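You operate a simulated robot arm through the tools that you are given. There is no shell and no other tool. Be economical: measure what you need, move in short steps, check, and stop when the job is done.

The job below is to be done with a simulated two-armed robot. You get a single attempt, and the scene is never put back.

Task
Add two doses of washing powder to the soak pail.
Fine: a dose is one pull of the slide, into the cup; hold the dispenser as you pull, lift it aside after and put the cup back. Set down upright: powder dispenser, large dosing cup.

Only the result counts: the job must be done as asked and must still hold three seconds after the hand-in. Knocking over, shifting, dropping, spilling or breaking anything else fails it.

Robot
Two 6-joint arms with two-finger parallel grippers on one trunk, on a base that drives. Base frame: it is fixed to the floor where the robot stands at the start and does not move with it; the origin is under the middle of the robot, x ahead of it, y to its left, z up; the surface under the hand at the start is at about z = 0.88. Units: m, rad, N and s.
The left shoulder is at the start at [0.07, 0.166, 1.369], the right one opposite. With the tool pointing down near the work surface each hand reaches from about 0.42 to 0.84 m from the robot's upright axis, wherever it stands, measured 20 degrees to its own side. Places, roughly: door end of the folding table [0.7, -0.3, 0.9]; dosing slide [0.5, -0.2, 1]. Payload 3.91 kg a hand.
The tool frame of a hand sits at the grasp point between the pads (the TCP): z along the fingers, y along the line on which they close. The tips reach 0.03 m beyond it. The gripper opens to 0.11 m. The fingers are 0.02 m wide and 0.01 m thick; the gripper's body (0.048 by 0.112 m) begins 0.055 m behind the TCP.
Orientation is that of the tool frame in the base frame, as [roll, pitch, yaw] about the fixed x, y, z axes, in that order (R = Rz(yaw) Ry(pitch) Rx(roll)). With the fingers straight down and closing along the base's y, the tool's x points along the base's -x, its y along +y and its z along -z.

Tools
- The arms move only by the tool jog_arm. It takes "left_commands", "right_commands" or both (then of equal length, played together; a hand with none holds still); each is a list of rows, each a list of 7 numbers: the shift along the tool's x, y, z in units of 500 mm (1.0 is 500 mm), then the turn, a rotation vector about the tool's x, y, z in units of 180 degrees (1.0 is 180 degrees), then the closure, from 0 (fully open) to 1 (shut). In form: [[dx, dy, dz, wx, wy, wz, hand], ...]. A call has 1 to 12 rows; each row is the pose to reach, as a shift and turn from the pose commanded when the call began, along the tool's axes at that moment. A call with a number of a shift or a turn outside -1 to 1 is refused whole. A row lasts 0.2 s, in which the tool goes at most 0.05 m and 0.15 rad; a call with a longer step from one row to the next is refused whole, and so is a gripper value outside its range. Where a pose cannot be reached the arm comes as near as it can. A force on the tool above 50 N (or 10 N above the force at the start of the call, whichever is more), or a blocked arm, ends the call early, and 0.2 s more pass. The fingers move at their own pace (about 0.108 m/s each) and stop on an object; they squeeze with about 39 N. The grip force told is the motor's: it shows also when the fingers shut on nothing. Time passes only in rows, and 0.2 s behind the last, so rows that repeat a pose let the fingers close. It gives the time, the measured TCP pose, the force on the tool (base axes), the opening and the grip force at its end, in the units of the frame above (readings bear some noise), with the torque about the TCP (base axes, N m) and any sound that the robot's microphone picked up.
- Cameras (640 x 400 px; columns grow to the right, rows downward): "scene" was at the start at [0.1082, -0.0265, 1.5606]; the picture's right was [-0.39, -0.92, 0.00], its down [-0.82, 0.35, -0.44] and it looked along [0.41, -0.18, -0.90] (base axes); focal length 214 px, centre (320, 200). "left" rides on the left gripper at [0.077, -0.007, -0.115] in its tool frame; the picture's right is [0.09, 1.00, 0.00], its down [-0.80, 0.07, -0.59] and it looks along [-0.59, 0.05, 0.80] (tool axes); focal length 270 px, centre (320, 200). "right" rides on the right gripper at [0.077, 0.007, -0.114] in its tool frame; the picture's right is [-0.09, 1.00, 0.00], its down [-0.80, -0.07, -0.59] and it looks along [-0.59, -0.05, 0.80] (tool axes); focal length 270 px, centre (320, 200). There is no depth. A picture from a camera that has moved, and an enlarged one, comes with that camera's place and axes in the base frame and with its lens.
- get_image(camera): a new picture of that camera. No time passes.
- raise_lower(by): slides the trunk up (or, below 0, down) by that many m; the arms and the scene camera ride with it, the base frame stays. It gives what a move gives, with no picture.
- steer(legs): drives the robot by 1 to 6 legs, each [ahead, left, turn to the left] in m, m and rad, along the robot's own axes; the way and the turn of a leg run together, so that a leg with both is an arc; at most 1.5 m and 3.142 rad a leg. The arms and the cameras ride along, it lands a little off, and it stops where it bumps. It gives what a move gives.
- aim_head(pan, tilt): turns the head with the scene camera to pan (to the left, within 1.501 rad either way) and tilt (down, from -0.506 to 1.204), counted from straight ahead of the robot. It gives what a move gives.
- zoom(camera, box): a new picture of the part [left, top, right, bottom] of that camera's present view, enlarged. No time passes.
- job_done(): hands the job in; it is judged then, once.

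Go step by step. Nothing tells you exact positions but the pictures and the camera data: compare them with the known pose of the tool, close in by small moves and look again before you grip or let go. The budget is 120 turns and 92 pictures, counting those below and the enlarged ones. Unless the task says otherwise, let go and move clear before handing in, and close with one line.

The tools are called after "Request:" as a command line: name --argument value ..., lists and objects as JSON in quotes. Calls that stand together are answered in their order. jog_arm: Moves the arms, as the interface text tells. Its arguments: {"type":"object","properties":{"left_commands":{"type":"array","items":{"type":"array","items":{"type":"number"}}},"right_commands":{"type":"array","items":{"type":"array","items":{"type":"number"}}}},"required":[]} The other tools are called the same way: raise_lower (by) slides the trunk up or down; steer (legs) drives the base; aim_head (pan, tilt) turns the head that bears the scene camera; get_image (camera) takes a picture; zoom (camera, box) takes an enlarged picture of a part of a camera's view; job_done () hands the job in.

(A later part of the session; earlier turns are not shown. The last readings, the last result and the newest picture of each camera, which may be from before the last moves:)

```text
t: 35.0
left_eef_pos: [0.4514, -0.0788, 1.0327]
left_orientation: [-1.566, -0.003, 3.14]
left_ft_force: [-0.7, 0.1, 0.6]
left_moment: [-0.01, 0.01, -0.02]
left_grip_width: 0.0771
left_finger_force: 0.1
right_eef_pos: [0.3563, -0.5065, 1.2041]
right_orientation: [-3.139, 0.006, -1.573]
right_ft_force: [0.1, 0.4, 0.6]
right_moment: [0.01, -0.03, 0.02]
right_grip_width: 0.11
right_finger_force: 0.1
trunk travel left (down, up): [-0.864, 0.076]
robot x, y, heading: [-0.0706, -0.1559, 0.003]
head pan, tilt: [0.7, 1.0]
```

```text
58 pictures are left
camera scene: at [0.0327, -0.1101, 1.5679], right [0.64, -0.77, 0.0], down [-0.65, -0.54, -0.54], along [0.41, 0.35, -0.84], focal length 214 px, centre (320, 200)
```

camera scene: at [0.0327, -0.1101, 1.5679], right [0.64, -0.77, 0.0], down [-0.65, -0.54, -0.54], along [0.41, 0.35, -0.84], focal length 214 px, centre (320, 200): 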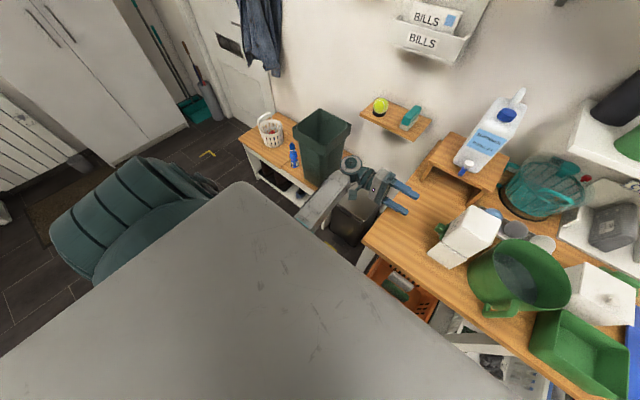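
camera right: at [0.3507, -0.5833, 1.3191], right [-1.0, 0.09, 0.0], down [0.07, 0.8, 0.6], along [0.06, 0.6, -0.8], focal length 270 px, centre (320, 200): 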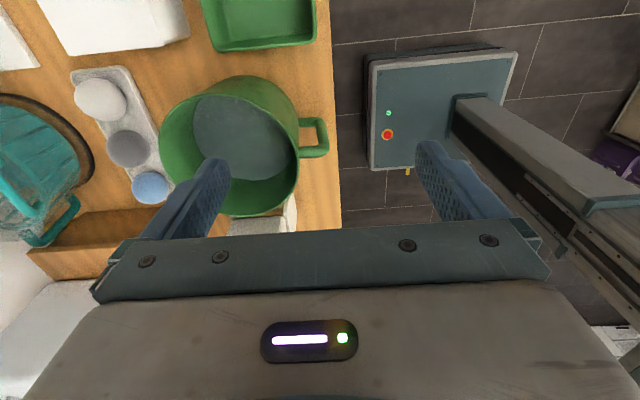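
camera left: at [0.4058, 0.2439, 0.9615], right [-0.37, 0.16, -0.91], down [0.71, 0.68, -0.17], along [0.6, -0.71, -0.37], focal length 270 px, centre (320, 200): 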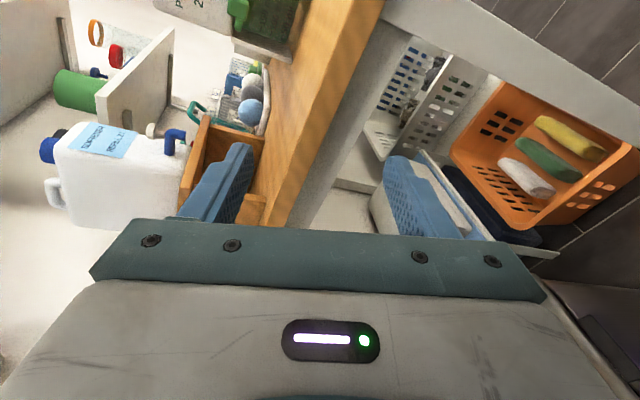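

The arm plane can't swing inward, but tilting the hand inward will extend its reach. I'll turn the right hand's yaw back by a half turn so that its camera is on the upper side when tilted.

Request:
jog_arm --right_commands '[[0.01, -0.02, -0.01, 0, 0, 0.046, 0], [0.02, -0.04, -0.02, 0, 0, 0.092, 0], [0.03, -0.06, -0.03, 0, 0, 0.138, 0], [0.04, -0.08, -0.04, 0, 0, 0.184, 0], [0.05, -0.1, -0.05, 0, 0, 0.23, 0], [0.06, -0.12, -0.06, 0, 0, 0.276, 0], [0.07, -0.14, -0.07, 0, 0, 0.322, 0], [0.08, -0.16, -0.08, 0, 0, 0.368, 0], [0.09, -0.18, -0.09, 0, 0, 0.414, 0], [0.1, -0.2, -0.1, 0, 0, 0.46, 0], [0.1, -0.2, -0.1, 0, 0, 0.5, 0], [0.1, -0.2, -0.1, 0, 0, 0.5, 0]]'

Request:
jog_arm --right_commands '[[0, 0, 0, 0, 0, 0.046, 0], [0, 0, 0, 0, 0, 0.092, 0], [0, 0, 0, 0, 0, 0.138, 0], [0, 0, 0, 0, 0, 0.184, 0], [0, 0, 0, 0, 0, 0.23, 0], [0, 0, 0, 0, 0, 0.276, 0], [0, 0, 0, 0, 0, 0.322, 0], [0, 0, 0, 0, 0, 0.368, 0], [0, 0, 0, 0, 0, 0.414, 0], [0, 0, 0, 0, 0, 0.46, 0], [0, 0, 0, 0, 0, 0.5, 0], [0, 0, 0, 0, 0, 0.5, 0]]'

```text
t: 37.5
left_eef_pos: [0.4517, -0.0784, 1.032]
left_orientation: [-1.567, 0.0, 3.14]
left_ft_force: [-0.5, -0.1, 0.3]
left_moment: [0.0, -0.05, -0.01]
left_grip_width: 0.077
left_finger_force: 0.0
right_eef_pos: [0.4492, -0.5698, 1.2491]
right_orientation: [3.139, 0.002, 3.138]
right_ft_force: [-0.8, -0.3, -0.2]
right_moment: [-0.04, 0.03, 0.01]
right_grip_width: 0.1101
right_finger_force: 0.0
right hand out of reach, approached as far as the arm can: row 2, 3, 4, 5, 6, 7, 8, 9, 10, 11, 12
trunk travel left (down, up): [-0.864, 0.076]
robot x, y, heading: [-0.0716, -0.153, -0.002]
head pan, tilt: [0.7, 1.0]
```

```text
t: 40.1
left_eef_pos: [0.4513, -0.0787, 1.0328]
left_orientation: [-1.567, -0.003, 3.14]
left_ft_force: [0.6, -0.3, 0.1]
left_moment: [0.0, -0.02, 0.01]
left_grip_width: 0.0769
left_finger_force: 0.1
right_eef_pos: [0.4495, -0.5703, 1.2468]
right_orientation: [-3.14, -0.004, 1.563]
right_ft_force: [0.0, 0.3, -0.6]
right_moment: [0.0, -0.02, 0.0]
right_grip_width: 0.1101
right_finger_force: 0.0
trunk travel left (down, up): [-0.864, 0.076]
robot x, y, heading: [-0.0728, -0.1524, -0.002]
head pan, tilt: [0.7, 1.0]
```

Request:
jog_arm --right_commands '[[0.02, 0.006, 0, 0, 0.04, 0, 0], [0.04, 0.012, 0, 0, 0.08, 0, 0], [0.06, 0.018, 0, 0, 0.12, 0, 0], [0.08, 0.024, 0, 0, 0.16, 0, 0], [0.12, 0.03, 0, 0, 0.2, 0, 0], [0.18, 0.036, 0, 0, 0.24, 0, 0], [0.24, 0.042, 0, 0, 0.28, 0, 0], [0.3, 0.048, 0, 0, 0.32, 0, 0], [0.37, 0.054, 0, 0, 0.36, 0, 0], [0.44, 0.06, 0, 0, 0.36, 0, 0], [0.5, 0.06, 0, 0, 0.36, 0, 0], [0.54, 0.06, 0, 0, 0.36, 0, 0]]'

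```text
t: 42.8
left_eef_pos: [0.4533, -0.0813, 1.0322]
left_orientation: [-1.57, -0.002, 3.139]
left_ft_force: [0.2, 0.1, -0.8]
left_moment: [-0.05, -0.03, 0.01]
left_grip_width: 0.0769
left_finger_force: 0.0
right_eef_pos: [0.3148, -0.4207, 1.2587]
right_orientation: [3.141, -1.135, 1.566]
right_ft_force: [0.4, 0.0, 1.5]
right_moment: [0.02, 0.03, 0.01]
right_grip_width: 0.1101
right_finger_force: 0.2
right hand out of reach, approached as far as the arm can: row 4, 5, 6, 7, 8, 9, 10, 11, 12
trunk travel left (down, up): [-0.864, 0.076]
robot x, y, heading: [-0.0753, -0.1491, -0.003]
head pan, tilt: [0.7, 1.0]
```

I'll clear the right hand and measure how far the left hand can reach inward, high above the table items.

Request:
jog_arm --right_commands '[[0, 0.01, -0.06, 0, 0, 0, 0], [0, 0.02, -0.12, 0, 0, 0, 0], [0, 0.03, -0.18, 0, 0, 0, 0], [0, 0.04, -0.24, 0, 0, 0, 0], [-0.01, 0.05, -0.3, 0, 0, 0, 0], [-0.02, 0.07, -0.37, 0, 0, 0, 0], [-0.03, 0.1, -0.44, 0, 0, 0, 0]]' --left_commands '[[0, -0.06, 0, 0, 0, 0, 0.3], [0, -0.12, 0, 0, 0, 0, 0.3], [0, -0.18, 0, 0, 0, 0, 0.3], [0, -0.24, 0, 0, 0, 0, 0.3], [0, -0.3, 0, 0, 0, 0, 0.3], [0, -0.36, 0, 0, 0, 0, 0.3], [0, -0.36, 0, 0, 0, 0, 0.3]]'

Request:
jog_arm --left_commands '[[0, 0, 0.06, 0, 0, 0, 0.3], [0, 0, 0.12, 0, 0, 0, 0.3], [0, 0, 0.18, 0, 0, 0, 0.3], [0, 0, 0.24, 0, 0, 0, 0.3], [0, 0, 0.3, 0, 0, 0, 0.3], [0, 0, 0.36, 0, 0, 0, 0.3], [0, 0, 0.42, 0, 0, 0, 0.3], [0, 0, 0.48, 0, 0, 0, 0.3]]'

```text
t: 44.4
left_eef_pos: [0.4512, -0.0784, 1.2136]
left_orientation: [-1.568, -0.002, -3.141]
left_ft_force: [0.8, -0.2, 0.4]
left_moment: [0.01, -0.01, 0.01]
left_grip_width: 0.0767
left_finger_force: 0.0
right_eef_pos: [0.378, -0.6124, 1.337]
right_orientation: [3.141, -1.136, 1.569]
right_ft_force: [-0.2, 0.2, -0.5]
right_moment: [0.06, -0.01, 0.01]
right_grip_width: 0.1096
right_finger_force: 0.0
right hand out of reach, approached as far as the arm can: row 1, 2, 3, 4, 5, 6, 7
trunk travel left (down, up): [-0.864, 0.076]
robot x, y, heading: [-0.0688, -0.1535, -0.002]
head pan, tilt: [0.7, 1.0]
```

```text
t: 45.7
left_eef_pos: [0.4747, -0.1791, 1.1697]
left_orientation: [-1.728, 0.01, -3.083]
left_ft_force: [0.1, -0.3, -0.7]
left_moment: [-0.01, 0.02, -0.01]
left_grip_width: 0.0771
left_finger_force: 0.1
left hand out of reach, approached as far as the arm can: row 6
right_eef_pos: [0.3793, -0.6107, 1.3369]
right_orientation: [3.139, -1.135, 1.567]
right_ft_force: [-0.5, 0.5, 0.1]
right_moment: [0.02, 0.0, 0.02]
right_grip_width: 0.1101
right_finger_force: 0.0
trunk travel left (down, up): [-0.864, 0.076]
robot x, y, heading: [-0.0708, -0.1544, -0.005]
head pan, tilt: [0.7, 1.0]
stopped in row 6 (left hand): the arm was blocked; the commanded pose is now the measured one
```

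Left reach is limited by its own body. I'll back it off and test whether the right arm gets further inward when lower (near the work surface, as the notes say).

Request:
jog_arm --left_commands '[[0, 0, -0.06, 0, 0, 0, 0.3], [0, 0, -0.12, 0, 0, 0, 0.3], [0, 0, -0.18, 0, 0, 0, 0.3], [0, 0, -0.24, 0.025, 0, 0, 0.3], [0, 0, -0.3, 0.05, 0, 0.01, 0.3], [0, 0, -0.36, 0.05, 0, 0.018, 0.3], [0, 0, -0.42, 0.05, 0, 0.018, 0.3], [0, 0, -0.48, 0.05, 0, 0.018, 0.3], [0, 0, -0.48, 0.05, 0, 0.018, 0.3]]' --right_commands '[[0.01, 0.01, -0.01, 0, -0.04, 0, 0], [0.02, 0.02, -0.02, 0, -0.08, 0, 0], [0.02, 0.03, -0.02, 0, -0.12, 0, 0], [0.02, 0.04, -0.02, 0, -0.16, 0, 0], [0.02, 0.06, -0.02, 0, -0.2, 0, 0], [0.02, 0.08, -0.02, 0, -0.24, 0, 0], [0.02, 0.1, -0.02, 0, -0.28, 0, 0], [0.02, 0.12, -0.02, 0, -0.32, 0, 0], [0.02, 0.14, -0.02, 0, -0.3615, 0, 0]]'

Request:
aim_head --pan -0.6 --tilt 0.9

Request:
get_image --camera "scene"

```text
t: 47.7
left_eef_pos: [0.4586, 0.0565, 1.2054]
left_orientation: [-1.566, 0.068, -3.088]
left_ft_force: [0.5, -0.6, -0.5]
left_moment: [0.0, -0.01, 0.01]
left_grip_width: 0.077
left_finger_force: 0.1
right_eef_pos: [0.3372, -0.6634, 1.2845]
right_orientation: [3.137, 0.002, 1.567]
right_ft_force: [0.3, -0.5, 0.6]
right_moment: [0.02, 0.01, 0.0]
right_grip_width: 0.11
right_finger_force: 0.2
right hand out of reach, approached as far as the arm can: row 4, 5, 6, 7, 8, 9
trunk travel left (down, up): [-0.864, 0.076]
robot x, y, heading: [-0.0727, -0.1503, -0.003]
head pan, tilt: [0.7, 1.0]
```

```text
t: 49.2
left_eef_pos: [0.4577, 0.0556, 1.2057]
left_orientation: [-1.568, 0.067, -3.087]
left_ft_force: [0.5, -0.1, -0.1]
left_moment: [0.04, 0.03, -0.02]
left_grip_width: 0.0772
left_finger_force: 0.0
right_eef_pos: [0.3377, -0.6622, 1.2842]
right_orientation: [3.136, -0.002, 1.566]
right_ft_force: [0.3, -0.1, 0.1]
right_moment: [0.01, 0.0, 0.02]
right_grip_width: 0.1101
right_finger_force: 0.1
trunk travel left (down, up): [-0.864, 0.076]
robot x, y, heading: [-0.0726, -0.1513, -0.001]
head pan, tilt: [-0.6, 0.901]
```

```text
57 pictures are left
camera scene: at [0.0415, -0.1976, 1.5751], right [-0.57, -0.82, 0.0], down [-0.65, 0.44, -0.62], along [0.51, -0.35, -0.78], focal length 214 px, centre (320, 200)
```

scene: 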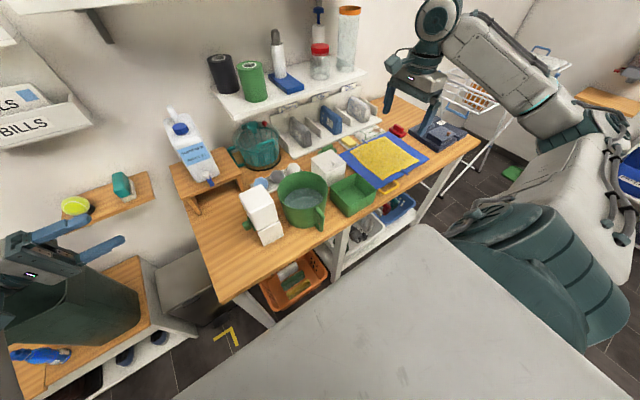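

Request:
jog_arm --right_commands '[[0.02, 0.04, 0.03, 0, 0, 0, 0], [0.04, 0.08, 0.06, 0, 0, 0, 0], [0.06, 0.12, 0.12, 0, 0, 0, 0], [0.08, 0.16, 0.18, 0, 0, 0, 0], [0.1, 0.2, 0.25, 0, 0, 0, 0], [0.124, 0.225, 0.33, 0, 0, 0, 0], [0.124, 0.225, 0.33, 0, 0, 0, 0]]'

Request:
jog_arm --right_commands '[[0.06, 0, 0, 0, 0, 0, 0], [0.12, 0, 0, 0, 0, 0, 0], [0.18, 0, 0, 0, 0, 0, 0], [0.24, 0, 0, 0, 0, 0, 0], [0.3, 0.01, 0, 0, 0, 0, 0], [0.36, 0.03, 0, 0, 0, 0, 0], [0.4, 0.05, 0, 0, 0, 0, 0]]'

```text
t: 50.8
left_eef_pos: [0.4577, 0.0561, 1.205]
left_orientation: [-1.567, 0.068, -3.087]
left_ft_force: [-0.4, 0.1, 0.2]
left_moment: [-0.03, -0.01, 0.0]
left_grip_width: 0.077
left_finger_force: 0.2
right_eef_pos: [0.4549, -0.6026, 1.1239]
right_orientation: [3.141, 0.001, 1.568]
right_ft_force: [0.3, 0.1, -0.1]
right_moment: [-0.03, 0.0, -0.02]
right_grip_width: 0.1099
right_finger_force: 0.1
right hand out of reach, approached as far as the arm can: row 1, 2
trunk travel left (down, up): [-0.864, 0.076]
robot x, y, heading: [-0.0711, -0.149, -0.004]
head pan, tilt: [-0.6, 0.901]
```

```text
t: 52.4
left_eef_pos: [0.4582, 0.0546, 1.2052]
left_orientation: [-1.57, 0.067, -3.089]
left_ft_force: [-0.5, 1.2, -0.2]
left_moment: [0.01, -0.01, 0.0]
left_grip_width: 0.0772
left_finger_force: 0.1
right_eef_pos: [0.4023, -0.5334, 1.1329]
right_orientation: [3.141, 0.002, 1.569]
right_ft_force: [0.6, 0.4, -0.6]
right_moment: [-0.01, -0.01, -0.05]
right_grip_width: 0.1096
right_finger_force: 0.0
right hand out of reach, approached as far as the arm can: row 2, 3, 4, 5, 6, 7
trunk travel left (down, up): [-0.864, 0.076]
robot x, y, heading: [-0.0706, -0.1504, 0.001]
head pan, tilt: [-0.6, 0.901]
```

The left hand pointing straight sideways is at a wrist singularity, which explains its blockage. I'll try the left hand tool-down first, then turn and incline it, and test its inward reach that way.

Request:
jog_arm --left_commands '[[0, 0, -0.02, -0.0455, 0, 0, 0], [0, 0, -0.04, -0.091, 0, 0, 0], [0, 0, -0.06, -0.1365, 0, 0, 0], [0, 0, -0.08, -0.182, 0, 0, 0], [0, 0, -0.1, -0.2275, 0, 0, 0], [0, 0, -0.12, -0.273, 0, 0, 0], [0, 0, -0.14, -0.3185, 0, 0, 0], [0, 0, -0.16, -0.364, 0, 0, 0], [0, 0, -0.18, -0.4095, 0, 0, 0], [0, 0, -0.2, -0.455, 0, 0, 0], [0, 0, -0.2, -0.5, 0, 0, 0]]'

Request:
jog_arm --left_commands '[[0, 0, 0, 0, 0, -0.0455, 0], [0, 0, 0, 0, 0, -0.091, 0], [0, 0, 0, 0, 0, -0.1365, 0], [0, 0, 0, 0, 0, -0.182, 0], [0, 0, 0, 0, 0, -0.2275, 0], [0, 0, 0, 0, 0, -0.273, 0], [0, 0, 0, 0, 0, -0.3185, 0], [0, 0, 0, 0, 0, -0.364, 0], [0, 0, 0, 0, 0, -0.4095, 0], [0, 0, 0, 0, 0, -0.455, 0], [0, 0, 0, 0, 0, -0.5, 0]]'

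```text
t: 54.8
left_eef_pos: [0.359, 0.2743, 1.1536]
left_orientation: [-3.122, 0.087, -3.087]
left_ft_force: [-0.5, 1.0, 0.7]
left_moment: [-0.02, -0.02, 0.03]
left_grip_width: 0.1101
left_finger_force: 0.0
left hand out of reach, approached as far as the arm can: row 7, 8, 9, 10, 11
right_eef_pos: [0.3992, -0.533, 1.1356]
right_orientation: [3.14, 0.0, 1.567]
right_ft_force: [-0.4, 0.4, -0.5]
right_moment: [-0.05, -0.02, 0.02]
right_grip_width: 0.1102
right_finger_force: 0.0
trunk travel left (down, up): [-0.864, 0.076]
robot x, y, heading: [-0.0704, -0.1556, -0.0]
head pan, tilt: [-0.6, 0.901]
```

```text
t: 57.2
left_eef_pos: [0.3553, 0.275, 1.1502]
left_orientation: [-3.071, -0.006, -1.515]
left_ft_force: [0.7, 0.4, 0.8]
left_moment: [-0.01, 0.02, 0.0]
left_grip_width: 0.11
left_finger_force: 0.1
left hand out of reach, approached as far as the arm can: row 1, 2, 3, 4, 5, 6, 7, 8, 9, 10, 11
right_eef_pos: [0.4003, -0.5344, 1.1331]
right_orientation: [3.141, 0.002, 1.567]
right_ft_force: [0.4, -0.2, 0.0]
right_moment: [0.01, 0.04, 0.01]
right_grip_width: 0.1099
right_finger_force: 0.2
trunk travel left (down, up): [-0.864, 0.076]
robot x, y, heading: [-0.0714, -0.1549, -0.003]
head pan, tilt: [-0.6, 0.901]
```

Limits depend on wrist orientation. I'll return the right hand to its default yaw, then tilt it forward (pointing ahead-down) and test its inward reach that way.

Request:
jog_arm --right_commands '[[-0.02, 0.01, -0.02, 0, 0, -0.0455, 0], [-0.04, 0.02, -0.04, 0, 0, -0.091, 0], [-0.06, 0.03, -0.06, 0, 0, -0.1365, 0], [-0.08, 0.04, -0.08, 0, 0, -0.182, 0], [-0.1, 0.05, -0.1, 0, 0, -0.2275, 0], [-0.12, 0.06, -0.12, 0, 0, -0.273, 0], [-0.14, 0.07, -0.14, 0, 0, -0.3185, 0], [-0.14, 0.08, -0.16, 0, 0, -0.364, 0], [-0.14, 0.09, -0.18, 0, 0, -0.4095, 0], [-0.14, 0.1, -0.2, 0, 0, -0.455, 0], [-0.14, 0.1, -0.2, 0, 0, -0.5, 0]]'

Request:
jog_arm --right_commands '[[0, 0.02, 0, 0, -0.045, 0, 0], [0, 0.04, 0, 0, -0.09, 0, 0], [0, 0.06, 0, 0, -0.135, 0, 0], [0, 0.1, 0, 0, -0.18, 0, 0], [0, 0.16, 0, 0, -0.225, 0, 0], [0, 0.22, 0, 0, -0.27, 0, 0], [0, 0.28, 0, 0, -0.315, 0, 0], [0, 0.34, 0, 0, -0.36, 0, 0], [0, 0.4, 0, 0, -0.405, 0, 0], [0, 0.46, 0, 0, -0.45, 0, 0], [0, 0.52, 0, 0, -0.5, 0, 0], [0, 0.58, 0, 0, -0.5, 0, 0]]'

```text
t: 59.6
left_eef_pos: [0.3549, 0.2753, 1.15]
left_orientation: [-3.07, -0.004, -1.516]
left_ft_force: [-0.7, 1.1, -0.1]
left_moment: [-0.02, 0.0, 0.0]
left_grip_width: 0.1101
left_finger_force: 0.2
right_eef_pos: [0.451, -0.6102, 1.232]
right_orientation: [-3.138, 0.0, 3.139]
right_ft_force: [-0.1, -0.2, -0.9]
right_moment: [0.02, 0.03, 0.02]
right_grip_width: 0.1099
right_finger_force: 0.2
trunk travel left (down, up): [-0.864, 0.076]
robot x, y, heading: [-0.0693, -0.1523, 0.003]
head pan, tilt: [-0.6, 0.901]
```

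```text
refused: row 11 steps farther than a row can; nothing moved
```

Request:
jog_arm --right_commands '[[0, 0.02, 0, 0, -0.045, 0, 0], [0, 0.04, 0, 0, -0.09, 0, 0], [0, 0.06, 0, 0, -0.135, 0, 0], [0, 0.1, 0, 0, -0.18, 0, 0], [0, 0.16, 0, 0, -0.225, 0, 0], [0, 0.22, 0, 0, -0.27, 0, 0], [0, 0.28, 0, 0, -0.315, 0, 0], [0, 0.34, 0, 0, -0.36, 0, 0], [0, 0.4, 0, 0, -0.405, 0, 0], [0, 0.46, 0, 0, -0.45, 0, 0], [0, 0.52, 0, 0, -0.49, 0, 0], [0, 0.58, 0, 0, -0.49, 0, 0]]'

Request:
get_image --camera "scene"

```text
t: 62.2
left_eef_pos: [0.3576, 0.274, 1.1499]
left_orientation: [-3.075, -0.004, -1.519]
left_ft_force: [0.0, 0.0, 0.2]
left_moment: [0.0, 0.0, -0.02]
left_grip_width: 0.1102
left_finger_force: 0.0
right_eef_pos: [0.4192, -0.4677, 1.2165]
right_orientation: [3.133, 1.54, 3.132]
right_ft_force: [0.4, 0.2, 0.2]
right_moment: [-0.02, 0.01, 0.02]
right_grip_width: 0.1098
right_finger_force: 0.1
right hand out of reach, approached as far as the arm can: row 7, 8, 9, 10, 11, 12
trunk travel left (down, up): [-0.864, 0.076]
robot x, y, heading: [-0.0655, -0.1549, -0.002]
head pan, tilt: [-0.6, 0.901]
```

```text
56 pictures are left
camera scene: at [0.0432, -0.1992, 1.5749], right [-0.57, -0.82, 0.0], down [-0.65, 0.44, -0.62], along [0.51, -0.35, -0.78], focal length 214 px, centre (320, 200)
```

scene: 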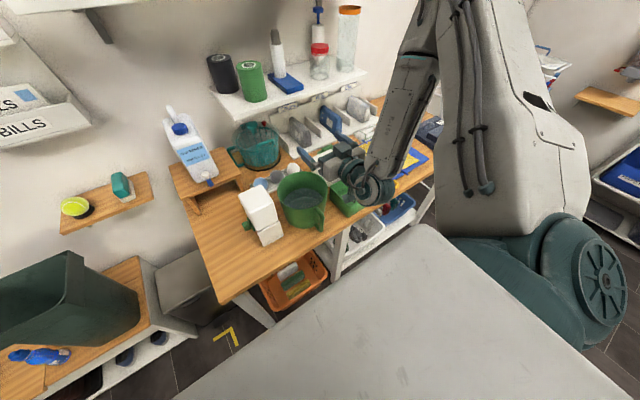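

Here the right arm is folded to its minimum radius, so I'll back the robot away and retry with the hand pointing forward.

Request:
steer --legs '[[-0.22, 0, 0]]'

Request:
jog_arm --right_commands '[[0, 0.03, 0.08, 0, 0, 0, 0], [0, 0.06, 0.16, 0, 0, 0, 0], [0, 0.1, 0.22, 0, 0, 0, 0], [0, 0.15, 0.28, 0, 0, 0, 0], [0, 0.2, 0.34, 0, 0, 0, 0], [0, 0.25, 0.36, 0, 0, 0, 0], [0, 0.3, 0.36, 0, 0, 0, 0], [0, 0.35, 0.36, 0, 0, 0, 0], [0, 0.4, 0.36, 0, 0, 0, 0]]'

```text
t: 63.8
left_eef_pos: [0.1428, 0.2759, 1.1476]
left_orientation: [-3.074, -0.005, -1.515]
left_ft_force: [0.2, 0.7, 0.0]
left_moment: [0.03, 0.04, 0.02]
left_grip_width: 0.1102
left_finger_force: 0.0
right_eef_pos: [0.2078, -0.465, 1.216]
right_orientation: [-3.085, 1.538, -3.088]
right_ft_force: [0.5, 0.5, 0.3]
right_moment: [0.0, 0.0, 0.01]
right_grip_width: 0.11
right_finger_force: 0.1
trunk travel left (down, up): [-0.864, 0.076]
robot x, y, heading: [-0.2847, -0.1505, 0.003]
head pan, tilt: [-0.6, 0.901]
```

```text
t: 65.8
left_eef_pos: [0.1403, 0.2754, 1.1501]
left_orientation: [-3.072, -0.003, -1.514]
left_ft_force: [-0.4, 0.1, 0.5]
left_moment: [-0.03, 0.0, 0.0]
left_grip_width: 0.1102
left_finger_force: 0.1
right_eef_pos: [0.297, -0.4972, 1.2454]
right_orientation: [-3.1, 1.539, -3.099]
right_ft_force: [0.0, -0.2, 0.1]
right_moment: [0.03, -0.02, 0.01]
right_grip_width: 0.1101
right_finger_force: 0.1
right hand out of reach, approached as far as the arm can: row 1, 2, 3, 4, 5, 6, 7, 8, 9
trunk travel left (down, up): [-0.864, 0.076]
robot x, y, heading: [-0.283, -0.1503, -0.001]
head pan, tilt: [-0.6, 0.901]
```

Next test: the left hand, already turned with its closing line along x, is inclined ~45° toward the right and moved inward in free space, while the right hand moves out of the way.

Request:
jog_arm --left_commands '[[0.0, 0, 0.01, 0, 0.04, 0, 0], [0.02, 0, 0.02, 0, 0.08, 0, 0], [0.05, -0.01, 0.03, 0, 0.12, 0, 0], [0.1, -0.02, 0.04, 0, 0.16, 0, 0], [0.17, -0.04, 0.05, 0, 0.2, 0, 0], [0.25, -0.06, 0.06, 0, 0.24, 0, 0], [0.33, -0.08, 0.07, 0, 0.26, 0, 0], [0.41, -0.1, 0.08, 0, 0.26, 0, 0], [0.49, -0.12, 0.1, 0, 0.26, 0, 0], [0.57, -0.14, 0.12, 0, 0.26, 0, 0], [0.65, -0.16, 0.14, 0, 0.26, 0, 0], [0.73, -0.18, 0.16, 0, 0.26, 0, 0]]' --right_commands '[[0, -0.05, 0.03, 0, 0, 0, 0], [0, -0.1, 0.06, 0, 0, 0, 0], [0, -0.15, 0.06, 0, 0, 0, 0], [0, -0.2, 0.06, 0, 0, 0, 0], [0, -0.25, 0.06, 0, 0, 0, 0], [0, -0.3, 0.06, 0, 0, 0, 0], [0, -0.35, 0.06, 0, 0, 0, 0], [0, -0.4, 0.06, 0, 0, 0, 0], [0, -0.45, 0.06, 0, 0, 0, 0], [0, -0.45, 0.06, 0, 0, 0, 0], [0, -0.45, 0.06, 0, 0, 0, 0], [0, -0.45, 0.06, 0, 0, 0, 0]]'

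Request:
aim_head --pan 0.2 --tilt 0.95

Request:
get_image --camera "scene"

```text
t: 68.4
left_eef_pos: [0.2557, -0.0875, 1.0769]
left_orientation: [-3.04, -0.815, -1.588]
left_ft_force: [1.3, -0.4, -0.3]
left_moment: [0.03, -0.04, 0.01]
left_grip_width: 0.1102
left_finger_force: 0.2
right_eef_pos: [0.3291, -0.7256, 1.2462]
right_orientation: [3.109, 1.538, 3.107]
right_ft_force: [-0.8, 1.2, -0.6]
right_moment: [0.01, 0.02, 0.02]
right_grip_width: 0.1099
right_finger_force: 0.2
right hand out of reach, approached as far as the arm can: row 9, 10, 11, 12
trunk travel left (down, up): [-0.864, 0.076]
robot x, y, heading: [-0.2825, -0.1535, -0.005]
head pan, tilt: [-0.6, 0.901]
```

```text
t: 69.5
left_eef_pos: [0.2553, -0.0849, 1.0762]
left_orientation: [-3.041, -0.818, -1.59]
left_ft_force: [-0.3, 0.2, 0.1]
left_moment: [-0.02, 0.03, 0.0]
left_grip_width: 0.1102
left_finger_force: 0.0
right_eef_pos: [0.3283, -0.7237, 1.2481]
right_orientation: [-3.094, 1.537, -3.096]
right_ft_force: [-0.1, 0.2, -0.1]
right_moment: [0.01, 0.0, 0.02]
right_grip_width: 0.1098
right_finger_force: 0.1
trunk travel left (down, up): [-0.864, 0.076]
robot x, y, heading: [-0.291, -0.1538, 0.006]
head pan, tilt: [0.201, 0.949]
```

```text
55 pictures are left
camera scene: at [-0.1638, -0.1405, 1.5715], right [0.2, -0.98, 0.0], down [-0.8, -0.16, -0.58], along [0.57, 0.12, -0.81], focal length 214 px, centre (320, 200)
```

scene: 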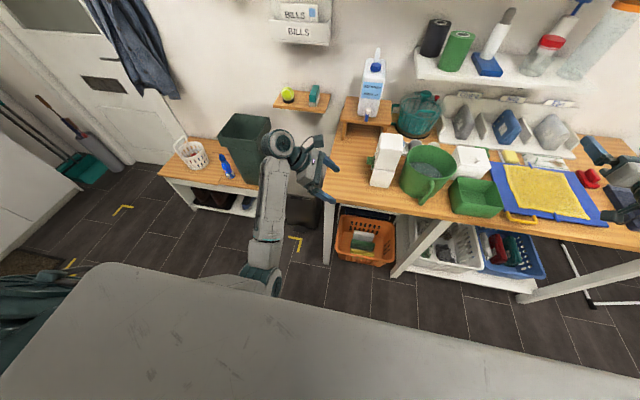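

That works: no reach limit so far. Continue the left hand inward to find its limit.

Request:
jog_arm --left_commands '[[0.05, 0, 0.055, 0, 0, 0, 0], [0.1, 0, 0.11, 0, 0, 0, 0], [0.15, 0, 0.165, 0, 0, 0, 0], [0.2, 0, 0.22, 0, 0, 0, 0], [0.25, 0, 0.275, 0, 0, 0, 0], [0.3, 0, 0.33, 0, 0, 0, 0], [0.35, 0, 0.385, 0, 0, 0, 0], [0.4, 0, 0.44, 0, 0, 0, 0], [0.45, 0, 0.495, 0, 0, 0, 0], [0.5, 0, 0.55, 0, 0, 0, 0]]'

```text
t: 70.4
left_eef_pos: [0.2809, -0.1075, 1.0357]
left_orientation: [-3.042, -0.659, -1.525]
left_ft_force: [0.0, 0.0, -1.1]
left_moment: [-0.03, 0.03, -0.01]
left_grip_width: 0.1096
left_finger_force: 0.1
left hand out of reach, approached as far as the arm can: row 3, 4
right_eef_pos: [0.3297, -0.72, 1.2484]
right_orientation: [-3.037, 1.54, -3.038]
right_ft_force: [0.5, 0.6, 0.8]
right_moment: [0.01, -0.01, -0.02]
right_grip_width: 0.1102
right_finger_force: 0.1
trunk travel left (down, up): [-0.864, 0.076]
robot x, y, heading: [-0.2859, -0.1494, 0.002]
head pan, tilt: [0.201, 0.949]
stopped in row 4 (left hand): the arm was blocked; the commanded pose is now the measured one
```

Left blocks near the same place. I'll measure how far the right hand gets when pointing fully sideways (yawed from its forward pose), while the left backs off.

Request:
jog_arm --right_commands '[[0, 0.03, -0.02, -0.0455, 0, 0, 0], [0, 0.06, -0.04, -0.091, 0, 0, 0], [0, 0.1, -0.06, -0.1365, 0, 0, 0], [0, 0.15, -0.08, -0.182, 0, 0, 0], [0, 0.2, -0.1, -0.2275, 0, 0, 0], [0, 0.25, -0.12, -0.273, 0, 0, 0], [0, 0.3, -0.14, -0.3185, 0, 0, 0], [0, 0.36, -0.16, -0.364, 0, 0, 0], [0, 0.42, -0.16, -0.4095, 0, 0, 0], [0, 0.48, -0.16, -0.455, 0, 0, 0], [0, 0.54, -0.16, -0.5, 0, 0, 0], [0, 0.6, -0.16, -0.5, 0, 0, 0]]' --left_commands '[[-0.05, 0, -0.04, 0, 0, 0, 0], [-0.1, 0, -0.08, 0, 0, 0, 0], [-0.15, 0, -0.12, 0, 0, 0, 0], [-0.2, 0, -0.16, 0, 0, 0, 0], [-0.237, 0, -0.183, 0, 0, 0, 0], [-0.237, 0, -0.183, 0, 0, 0, 0], [-0.237, 0, -0.183, 0, 0, 0, 0], [-0.237, 0, -0.183, 0, 0, 0, 0], [-0.237, 0, -0.183, 0, 0, 0, 0], [-0.237, 0, -0.183, 0, 0, 0, 0], [-0.237, 0, -0.183, 0, 0, 0, 0], [-0.237, 0, -0.183, 0, 0, 0, 0]]'

```text
t: 73.0
left_eef_pos: [0.2622, 0.0398, 1.0339]
left_orientation: [-3.041, -0.661, -1.53]
left_ft_force: [0.8, -0.1, 0.7]
left_moment: [-0.01, 0.02, 0.02]
left_grip_width: 0.1102
left_finger_force: 0.0
right_eef_pos: [0.096, -0.3252, 1.1483]
right_orientation: [-1.271, 1.545, 0.254]
right_ft_force: [1.2, 0.3, 0.3]
right_moment: [0.0, 0.01, -0.02]
right_grip_width: 0.1099
right_finger_force: 0.1
right hand out of reach, approached as far as the arm can: row 1, 2, 3, 4, 5, 6, 7, 8, 9, 10, 11, 12
trunk travel left (down, up): [-0.864, 0.076]
robot x, y, heading: [-0.2893, -0.1518, 0.0]
head pan, tilt: [0.201, 0.949]
```

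Interesting: in this sideways pose the right hand prefers to be further inward. I'll push it on inward/forward, with the left further out.

Request:
jog_arm --left_commands '[[-0.05, 0, -0.04, 0, 0, 0, 0], [-0.1, 0, -0.08, 0, 0, 0, 0], [-0.15, 0, -0.12, 0, 0, 0, 0], [-0.2, 0, -0.16, 0, 0, 0, 0], [-0.25, 0, -0.195, 0, 0, 0, 0], [-0.3, 0, -0.235, 0, 0, 0, 0], [-0.35, 0, -0.27, 0, 0, 0, 0]]'

Request:
jog_arm --right_commands '[[0, -0.06, 0.05, 0, 0, 0, 0], [0, -0.12, 0.1, 0, 0, 0, 0], [0, -0.18, 0.15, 0, 0, 0, 0], [0, -0.24, 0.2, 0, 0, 0, 0], [0, -0.3, 0.25, 0, 0, 0, 0], [0, -0.36, 0.3, 0, 0, 0, 0]]'

Request:
aim_head --pan -0.5 --tilt 0.95

Request:
get_image --camera "scene"

```text
t: 74.6
left_eef_pos: [0.2405, 0.2611, 1.0336]
left_orientation: [-3.039, -0.663, -1.529]
left_ft_force: [-0.1, 0.5, -0.1]
left_moment: [0.0, -0.03, 0.0]
left_grip_width: 0.11
left_finger_force: 0.1
right_eef_pos: [0.0981, -0.3228, 1.149]
right_orientation: [-1.313, 1.546, 0.211]
right_ft_force: [-0.2, -1.0, -0.5]
right_moment: [-0.01, -0.01, -0.01]
right_grip_width: 0.1101
right_finger_force: 0.2
trunk travel left (down, up): [-0.864, 0.076]
robot x, y, heading: [-0.2866, -0.1547, -0.002]
head pan, tilt: [0.201, 0.949]
```

```text
t: 76.0
left_eef_pos: [0.2401, 0.2604, 1.0338]
left_orientation: [-3.041, -0.661, -1.53]
left_ft_force: [0.0, -0.2, 0.8]
left_moment: [0.01, -0.01, 0.04]
left_grip_width: 0.11
left_finger_force: 0.1
right_eef_pos: [0.0975, -0.3249, 1.1488]
right_orientation: [-1.271, 1.548, 0.251]
right_ft_force: [0.2, 0.1, -0.9]
right_moment: [-0.01, 0.0, 0.02]
right_grip_width: 0.1098
right_finger_force: 0.0
right hand out of reach, approached as far as the arm can: row 1, 2, 3, 4, 5, 6
trunk travel left (down, up): [-0.864, 0.076]
robot x, y, heading: [-0.2843, -0.1536, -0.004]
head pan, tilt: [0.201, 0.949]
```

```text
t: 77.1
left_eef_pos: [0.2407, 0.2604, 1.034]
left_orientation: [-3.042, -0.661, -1.528]
left_ft_force: [0.4, -0.5, -0.3]
left_moment: [0.0, 0.01, -0.02]
left_grip_width: 0.11
left_finger_force: 0.1
right_eef_pos: [0.0971, -0.3243, 1.1484]
right_orientation: [-1.274, 1.546, 0.247]
right_ft_force: [-0.9, 0.1, -1.2]
right_moment: [-0.02, 0.0, 0.01]
right_grip_width: 0.1101
right_finger_force: 0.0
trunk travel left (down, up): [-0.864, 0.076]
robot x, y, heading: [-0.2867, -0.1536, -0.0]
head pan, tilt: [-0.499, 0.949]
```

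```text
54 pictures are left
camera scene: at [-0.1711, -0.1889, 1.5715], right [-0.48, -0.88, 0.0], down [-0.71, 0.39, -0.58], along [0.51, -0.28, -0.81], focal length 214 px, centre (320, 200)
```

scene: 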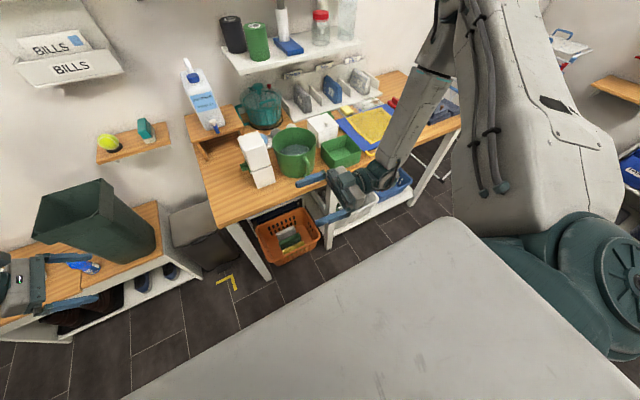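

The right arm's pan is at its inner limit in this branch, while the left arm is in the "flipped" branch that works inward. I'll bring the right arm into that branch too: swing the hand outward, down, around behind the shoulder and forward underneath. First outward, tool-down.

Request:
jog_arm --right_commands '[[0.01, 0.028, -0.08, 0, 0.0455, 0, 0], [0.02, 0.055, -0.16, 0, 0.091, 0, 0], [0.03, 0.082, -0.24, 0, 0.1365, 0, 0], [0.04, 0.11, -0.32, 0, 0.182, 0, 0], [0.05, 0.137, -0.4, 0, 0.2275, 0, 0], [0.06, 0.164, -0.48, 0, 0.273, 0, 0], [0.07, 0.191, -0.56, 0, 0.3185, 0, 0], [0.08, 0.218, -0.64, 0, 0.364, 0, 0], [0.09, 0.245, -0.72, 0, 0.4095, 0, 0], [0.1, 0.272, -0.79, 0, 0.455, 0, 0], [0.1, 0.3, -0.86, 0, 0.5, 0, 0], [0.1, 0.3, -0.86, 0, 0.5, 0, 0]]'

Request:
aim_head --pan -1.4 --tilt 0.9

Request:
get_image --camera "scene"

Request:
get_image --camera "right"

```text
t: 79.7
left_eef_pos: [0.2421, 0.2631, 1.0319]
left_orientation: [-3.044, -0.663, -1.526]
left_ft_force: [-0.1, 0.3, -0.3]
left_moment: [-0.02, 0.02, 0.01]
left_grip_width: 0.1101
left_finger_force: 0.1
right_eef_pos: [0.0215, -0.558, 1.006]
right_orientation: [-3.12, 0.005, -1.618]
right_ft_force: [0.3, -0.1, -0.6]
right_moment: [-0.03, 0.02, -0.01]
right_grip_width: 0.1097
right_finger_force: 0.0
right hand out of reach, approached as far as the arm can: row 1, 2, 3, 4, 5, 6, 7, 8, 9, 10, 11, 12
trunk travel left (down, up): [-0.864, 0.076]
robot x, y, heading: [-0.289, -0.1511, 0.001]
head pan, tilt: [-0.499, 0.949]
```

```text
t: 80.9
left_eef_pos: [0.2417, 0.2605, 1.0332]
left_orientation: [-3.041, -0.662, -1.528]
left_ft_force: [0.0, -0.4, 0.0]
left_moment: [0.02, 0.0, 0.04]
left_grip_width: 0.11
left_finger_force: 0.1
right_eef_pos: [0.0211, -0.5591, 1.0052]
right_orientation: [-3.119, 0.006, -1.618]
right_ft_force: [-0.2, -0.2, 0.0]
right_moment: [0.0, 0.04, 0.02]
right_grip_width: 0.1099
right_finger_force: 0.0
trunk travel left (down, up): [-0.864, 0.076]
robot x, y, heading: [-0.2847, -0.153, -0.001]
head pan, tilt: [-1.4, 0.901]
```

```text
53 pictures are left
camera scene: at [-0.2218, -0.2282, 1.5751], right [-0.99, -0.17, 0.0], down [-0.13, 0.77, -0.62], along [0.11, -0.61, -0.78], focal length 214 px, centre (320, 200)
```

scene: 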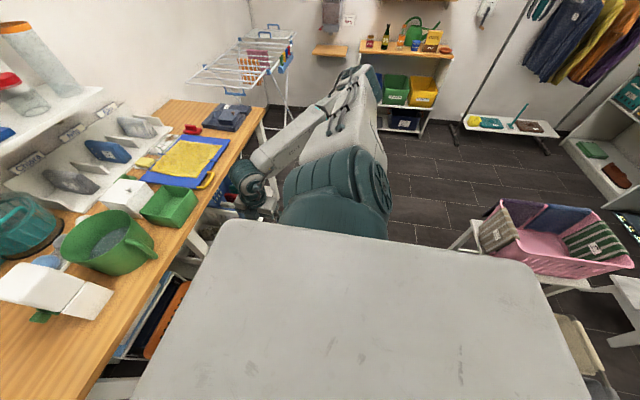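

```text
52 pictures are left
camera right: at [0.0083, -0.6366, 1.1198], right [-0.99, 0.13, -0.02], down [0.09, 0.79, 0.6], along [0.1, 0.59, -0.8], focal length 270 px, centre (320, 200)
```

right: 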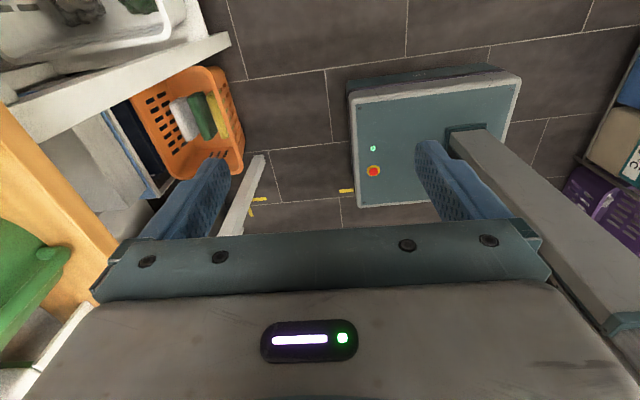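

I'll try taking the right arm down to a hanging pose beside the body, mirroring how the left arm started, and then bring it up from there the way the left came.

Request:
jog_arm --right_commands '[[0, 0.0, 0.085, 0, 0, 0, 0.3], [0, 0.0, 0.17, 0, 0, 0, 0.3], [0, 0, 0.255, 0, 0, 0, 0.3], [0, 0, 0.34, 0, 0, 0, 0.3], [0, 0, 0.425, 0, 0, 0, 0.3], [0, 0, 0.51, 0, 0, 0, 0.3], [0, 0, 0.595, 0, 0, 0, 0.3], [0, 0, 0.68, 0, 0, 0, 0.3], [0, 0, 0.765, 0, 0, 0, 0.3], [0, 0, 0.85, 0, 0, 0, 0.3], [0, 0, 0.93, 0, 0, 0, 0.3]]'

Request:
jog_arm --right_commands '[[-0.03, 0.06, 0.02, 0, 0, 0, 0.3], [-0.06, 0.12, 0.04, 0, 0, 0, 0.3], [-0.09, 0.18, 0.06, 0, 0, 0, 0.3], [-0.12, 0.24, 0.08, 0, 0, 0, 0.3], [-0.15, 0.3, 0.1, 0, 0, 0, 0.3], [-0.17, 0.36, 0.12, 0, 0, 0, 0.3], [-0.17, 0.42, 0.14, 0, 0, 0, 0.3], [-0.17, 0.44, 0.17, 0, 0, 0, 0.3]]'

Request:
get_image --camera "scene"

```text
t: 83.3
left_eef_pos: [0.2418, 0.2596, 1.032]
left_orientation: [-3.042, -0.66, -1.528]
left_ft_force: [0.1, 0.0, -0.5]
left_moment: [-0.03, 0.07, 0.01]
left_grip_width: 0.11
left_finger_force: 0.1
right_eef_pos: [0.0386, -0.5595, 0.5473]
right_orientation: [-3.12, 0.008, -1.618]
right_ft_force: [0.4, 0.3, -0.1]
right_moment: [0.01, 0.02, -0.01]
right_grip_width: 0.0775
right_finger_force: 0.1
trunk travel left (down, up): [-0.864, 0.076]
robot x, y, heading: [-0.2866, -0.1519, 0.006]
head pan, tilt: [-1.4, 0.901]
```

```text
t: 85.1
left_eef_pos: [0.2404, 0.2612, 1.0334]
left_orientation: [-3.042, -0.661, -1.527]
left_ft_force: [0.3, -0.1, -0.1]
left_moment: [0.01, 0.03, 0.0]
left_grip_width: 0.1099
left_finger_force: 0.1
right_eef_pos: [-0.176, -0.4644, 0.4571]
right_orientation: [-3.117, 0.018, -1.617]
right_ft_force: [0.4, 0.4, -0.5]
right_moment: [-0.02, 0.0, -0.03]
right_grip_width: 0.0773
right_finger_force: 0.0
right hand out of reach, approached as far as the arm can: row 4, 5, 6, 7
trunk travel left (down, up): [-0.864, 0.076]
robot x, y, heading: [-0.287, -0.1496, -0.002]
head pan, tilt: [-1.4, 0.901]
```

```text
51 pictures are left
camera scene: at [-0.2215, -0.2284, 1.5751], right [-0.99, -0.17, 0.0], down [-0.13, 0.77, -0.62], along [0.11, -0.61, -0.78], focal length 214 px, centre (320, 200)
```

scene: 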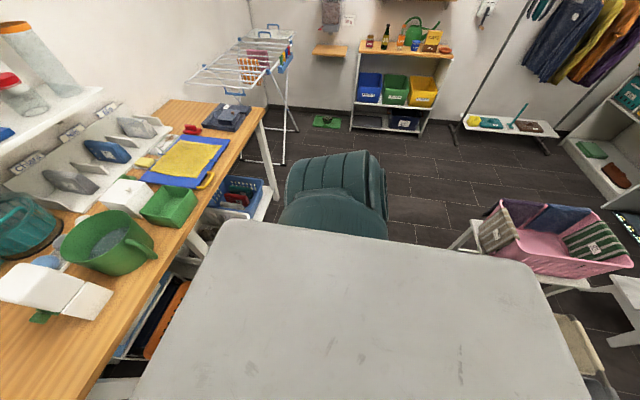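

The right arm now hangs like the left did at the start. I'll raise it the same way, turning its yaw back, then bring it forward.

Request:
jog_arm --right_commands '[[0, 0.0, -0.085, 0, 0, 0.0455, 0.3], [0, 0.0, -0.17, 0, 0, 0.091, 0.3], [0, 0, -0.255, 0, 0, 0.1365, 0.3], [0, 0, -0.34, 0, 0, 0.182, 0.3], [0, 0, -0.425, 0, 0, 0.2275, 0.3], [0, 0, -0.51, 0, 0, 0.273, 0.3], [0, 0, -0.595, 0, 0, 0.3185, 0.3], [0, 0, -0.68, 0, 0, 0.364, 0.3], [0, 0, -0.765, 0, 0, 0.4095, 0.3], [0, 0, -0.85, 0, 0, 0.455, 0.3], [0, 0, -0.9, 0, 0, 0.5, 0.3]]'

Request:
get_image --camera "scene"

```text
t: 87.5
left_eef_pos: [0.2393, 0.2614, 1.0343]
left_orientation: [-3.038, -0.662, -1.53]
left_ft_force: [-0.1, -0.5, -0.8]
left_moment: [-0.04, -0.03, 0.0]
left_grip_width: 0.1099
left_finger_force: 0.0
right_eef_pos: [-0.2032, -0.3894, 0.8832]
right_orientation: [2.976, 0.068, -2.885]
right_ft_force: [0.7, -0.2, 0.4]
right_moment: [-0.03, 0.04, 0.0]
right_grip_width: 0.0772
right_finger_force: 0.1
right hand out of reach, approached as far as the arm can: row 1, 2, 3, 4, 5, 6, 7, 8, 9, 10, 11
trunk travel left (down, up): [-0.864, 0.076]
robot x, y, heading: [-0.2845, -0.1502, 0.005]
head pan, tilt: [-1.4, 0.901]
```

```text
50 pictures are left
camera scene: at [-0.2241, -0.228, 1.5753], right [-0.99, -0.17, 0.0], down [-0.13, 0.77, -0.62], along [0.11, -0.61, -0.78], focal length 214 px, centre (320, 200)
```

scene: 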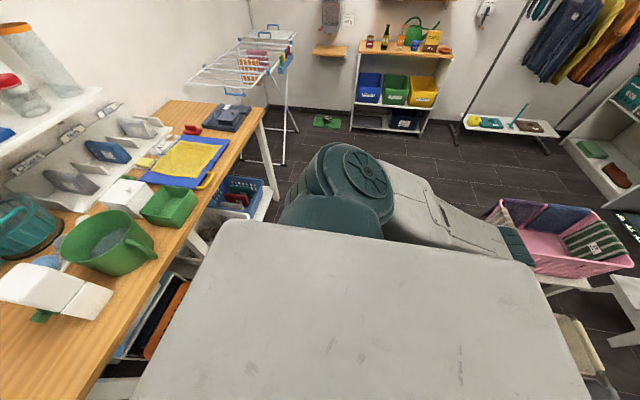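

The right upper arm is now folded back with the elbow low, as hoped. Bring the hand forward and up.

Request:
jog_arm --right_commands '[[-0.044, -0.038, -0.052, 0, 0, 0, 0.3], [-0.087, -0.077, -0.104, 0, 0, 0, 0.3], [-0.131, -0.115, -0.156, 0, 0, 0, 0.3], [-0.175, -0.153, -0.208, 0, 0, 0, 0.3], [-0.218, -0.192, -0.26, 0, 0, 0, 0.3], [-0.262, -0.23, -0.312, 0, 0, 0, 0.3], [-0.306, -0.268, -0.364, 0, 0, 0, 0.3], [-0.35, -0.306, -0.416, 0, 0, 0, 0.3], [-0.393, -0.345, -0.468, 0, 0, 0, 0.3], [-0.437, -0.383, -0.52, 0, 0, 0, 0.3]]'

Request:
get_image --camera "scene"

```text
t: 89.7
left_eef_pos: [0.2443, 0.2608, 1.0323]
left_orientation: [-3.042, -0.662, -1.527]
left_ft_force: [0.1, -0.3, 0.7]
left_moment: [0.02, 0.04, 0.0]
left_grip_width: 0.11
left_finger_force: 0.0
right_eef_pos: [0.0205, -0.3729, 0.9363]
right_orientation: [2.977, 0.079, -2.865]
right_ft_force: [0.5, -0.3, -0.2]
right_moment: [-0.01, 0.02, 0.0]
right_grip_width: 0.0772
right_finger_force: 0.0
right hand out of reach, approached as far as the arm can: row 1, 2, 3, 4, 5, 6, 7, 8, 9, 10
trunk travel left (down, up): [-0.864, 0.076]
robot x, y, heading: [-0.2894, -0.1517, -0.002]
head pan, tilt: [-1.4, 0.901]
```

```text
49 pictures are left
camera scene: at [-0.219, -0.2291, 1.5749], right [-0.99, -0.17, 0.0], down [-0.13, 0.77, -0.62], along [0.1, -0.61, -0.78], focal length 214 px, centre (320, 200)
```

scene: 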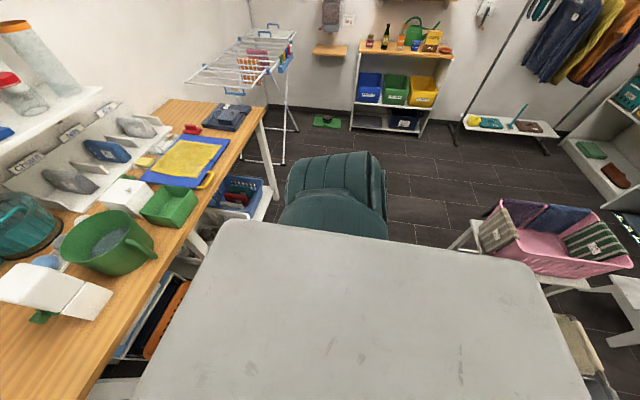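

The right hand is now further inward than ever before (bearing −13° from the shoulder). Now I'll turn its yaw so its closing line is along x.

Request:
jog_arm --right_commands '[[0, 0, 0, 0, 0, 0.047, 0.2], [0, 0, 0, 0, 0, 0.094, 0.2], [0, 0, 0, 0, 0, 0.141, 0.2], [0, 0, 0, 0, 0, 0.188, 0.2], [0, 0, 0, 0, 0, 0.235, 0.2], [0, 0, 0, 0, 0, 0.282, 0.2], [0, 0, 0, 0, 0, 0.329, 0.2], [0, 0, 0, 0, 0, 0.376, 0.2], [0, 0, 0, 0, 0, 0.423, 0.2], [0, 0, 0, 0, 0, 0.47, 0.2], [0, 0, 0, 0, 0, 0.517, 0.2], [0, 0, 0, 0, 0, 0.564, 0.2]]'

```text
t: 92.3
left_eef_pos: [0.2413, 0.2601, 1.0335]
left_orientation: [-3.041, -0.661, -1.528]
left_ft_force: [0.3, -0.3, 0.2]
left_moment: [-0.01, 0.02, -0.02]
left_grip_width: 0.11
left_finger_force: 0.1
right_eef_pos: [0.0178, -0.3715, 0.9366]
right_orientation: [2.98, 0.079, -2.863]
right_ft_force: [-1.1, 0.6, -0.2]
right_moment: [0.03, -0.01, 0.02]
right_grip_width: 0.0881
right_finger_force: 0.0
right hand out of reach, approached as far as the arm can: row 1, 2, 3, 4, 5, 6, 7, 8, 9, 10, 11, 12
trunk travel left (down, up): [-0.864, 0.076]
robot x, y, heading: [-0.2872, -0.1537, 0.0]
head pan, tilt: [-1.4, 0.901]
```

Yaw in that direction is limited; the opposite yaw (camera outward) also gives closing along x and is fine for holding. I'll turn that way.

Request:
jog_arm --right_commands '[[0, 0, 0, 0, 0, -0.045, 0.2], [0, 0, 0, 0, 0, -0.09, 0.2], [0, 0, 0, 0, 0, -0.135, 0.2], [0, 0, 0, 0, 0, -0.18, 0.2], [0, 0, 0, 0, 0, -0.225, 0.2], [0, 0, 0, 0, 0, -0.27, 0.2], [0, 0, 0, 0, 0, -0.315, 0.2], [0, 0, 0, 0, 0, -0.36, 0.2], [0, 0, 0, 0, 0, -0.41, 0.2]]'

```text
refused: row 9 steps farther than a row can; nothing moved
```

Request:
jog_arm --right_commands '[[-0.03, -0.001, -0.028, -0.0114, -0.0136, -0.0396, 0.2], [-0.06, -0.002, -0.057, -0.0229, -0.0272, -0.0792, 0.2], [-0.089, -0.004, -0.085, -0.0343, -0.0408, -0.1189, 0.2], [-0.119, -0.005, -0.113, -0.0458, -0.0544, -0.1585, 0.2], [-0.149, -0.006, -0.142, -0.0572, -0.068, -0.1981, 0.2], [-0.179, -0.007, -0.17, -0.0686, -0.0817, -0.2377, 0.2], [-0.209, -0.008, -0.198, -0.0801, -0.0953, -0.2773, 0.2], [-0.238, -0.01, -0.226, -0.0915, -0.1089, -0.317, 0.2], [-0.268, -0.011, -0.255, -0.103, -0.1225, -0.3566, 0.2], [-0.298, -0.012, -0.283, -0.1144, -0.1361, -0.3962, 0.2], [-0.298, -0.012, -0.283, -0.1144, -0.1361, -0.3962, 0.2]]'

Request:
aim_head --pan -0.4 --tilt 1.1

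Request:
get_image --camera "scene"

```text
t: 94.7
left_eef_pos: [0.2414, 0.2591, 1.0346]
left_orientation: [-3.041, -0.662, -1.531]
left_ft_force: [0.5, 0.3, -0.1]
left_moment: [0.03, 0.01, 0.0]
left_grip_width: 0.11
left_finger_force: 0.1
right_eef_pos: [0.1581, -0.3632, 1.0866]
right_orientation: [-3.138, 0.7, -1.567]
right_ft_force: [0.3, -0.6, -0.3]
right_moment: [0.0, 0.0, -0.01]
right_grip_width: 0.088
right_finger_force: 0.1
trunk travel left (down, up): [-0.864, 0.076]
robot x, y, heading: [-0.2903, -0.1507, -0.005]
head pan, tilt: [-1.4, 0.901]
```

```text
t: 96.0
left_eef_pos: [0.241, 0.2599, 1.0328]
left_orientation: [-3.04, -0.661, -1.528]
left_ft_force: [0.3, -0.7, 0.0]
left_moment: [0.02, -0.03, -0.01]
left_grip_width: 0.1097
left_finger_force: 0.0
right_eef_pos: [0.1594, -0.3643, 1.0878]
right_orientation: [-3.139, 0.697, -1.573]
right_ft_force: [0.1, 0.6, 0.2]
right_moment: [0.01, -0.04, 0.01]
right_grip_width: 0.0878
right_finger_force: 0.1
trunk travel left (down, up): [-0.864, 0.076]
robot x, y, heading: [-0.2865, -0.1519, 0.0]
head pan, tilt: [-0.4, 1.1]
```

```text
48 pictures are left
camera scene: at [-0.177, -0.1788, 1.5613], right [-0.39, -0.92, 0.0], down [-0.82, 0.35, -0.45], along [0.42, -0.18, -0.89], focal length 214 px, centre (320, 200)
```

scene: 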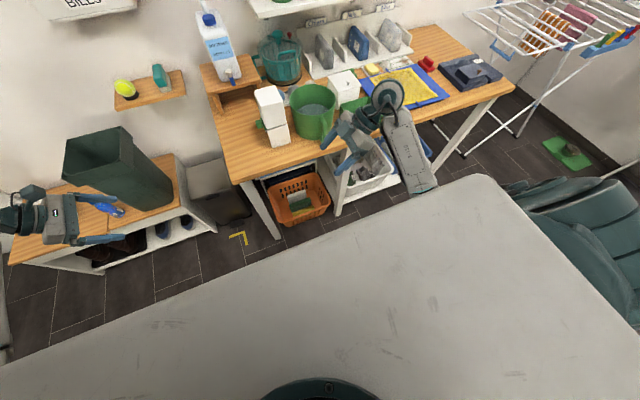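

Both arms are now in the inward-working branch. I'll lift the right hand a bit, then drive to the working position.

Request:
jog_arm --right_commands '[[-0.002, 0, -0.085, 0, 0, 0, 0], [-0.004, 0, -0.17, 0, 0, 0, 0], [-0.006, 0, -0.256, 0, 0, 0, 0]]'

Request:
steer --legs '[[0.21, -0.03, 0]]'

Request:
get_image --camera "right"

```text
t: 96.8
left_eef_pos: [0.2396, 0.2607, 1.0343]
left_orientation: [-3.039, -0.662, -1.529]
left_ft_force: [0.3, 0.6, 0.1]
left_moment: [0.0, -0.02, -0.01]
left_grip_width: 0.1101
left_finger_force: 0.1
right_eef_pos: [0.1557, -0.4442, 1.1889]
right_orientation: [-3.139, 0.698, -1.571]
right_ft_force: [-0.3, 0.1, 0.0]
right_moment: [0.01, -0.02, 0.04]
right_grip_width: 0.11
right_finger_force: 0.0
trunk travel left (down, up): [-0.864, 0.076]
robot x, y, heading: [-0.2868, -0.1517, 0.004]
head pan, tilt: [-0.4, 1.1]
```

```text
t: 98.4
left_eef_pos: [0.4471, 0.2326, 1.0345]
left_orientation: [-3.04, -0.662, -1.525]
left_ft_force: [0.5, 0.1, -0.1]
left_moment: [-0.01, -0.02, -0.02]
left_grip_width: 0.11
left_finger_force: 0.0
right_eef_pos: [0.3667, -0.4712, 1.1882]
right_orientation: [-3.137, 0.697, -1.563]
right_ft_force: [0.2, 0.4, -0.8]
right_moment: [-0.02, -0.03, 0.02]
right_grip_width: 0.1098
right_finger_force: 0.1
trunk travel left (down, up): [-0.864, 0.076]
robot x, y, heading: [-0.0739, -0.1836, -0.002]
head pan, tilt: [-0.4, 1.1]
```

```text
47 pictures are left
camera right: at [0.3599, -0.6043, 1.2276], right [-1.0, 0.06, 0.05], down [0.07, 0.23, 0.97], along [0.05, 0.97, -0.23], focal length 270 px, centre (320, 200)
```

right: 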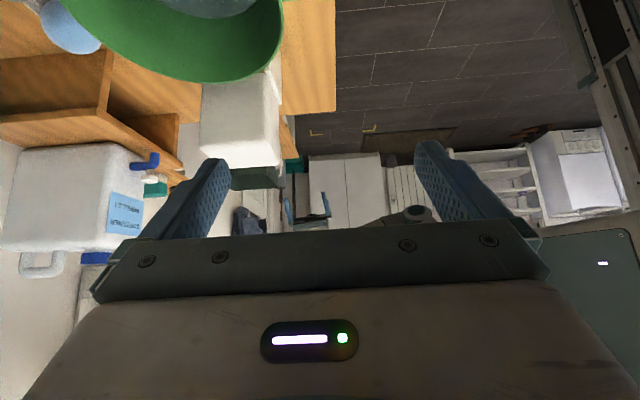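

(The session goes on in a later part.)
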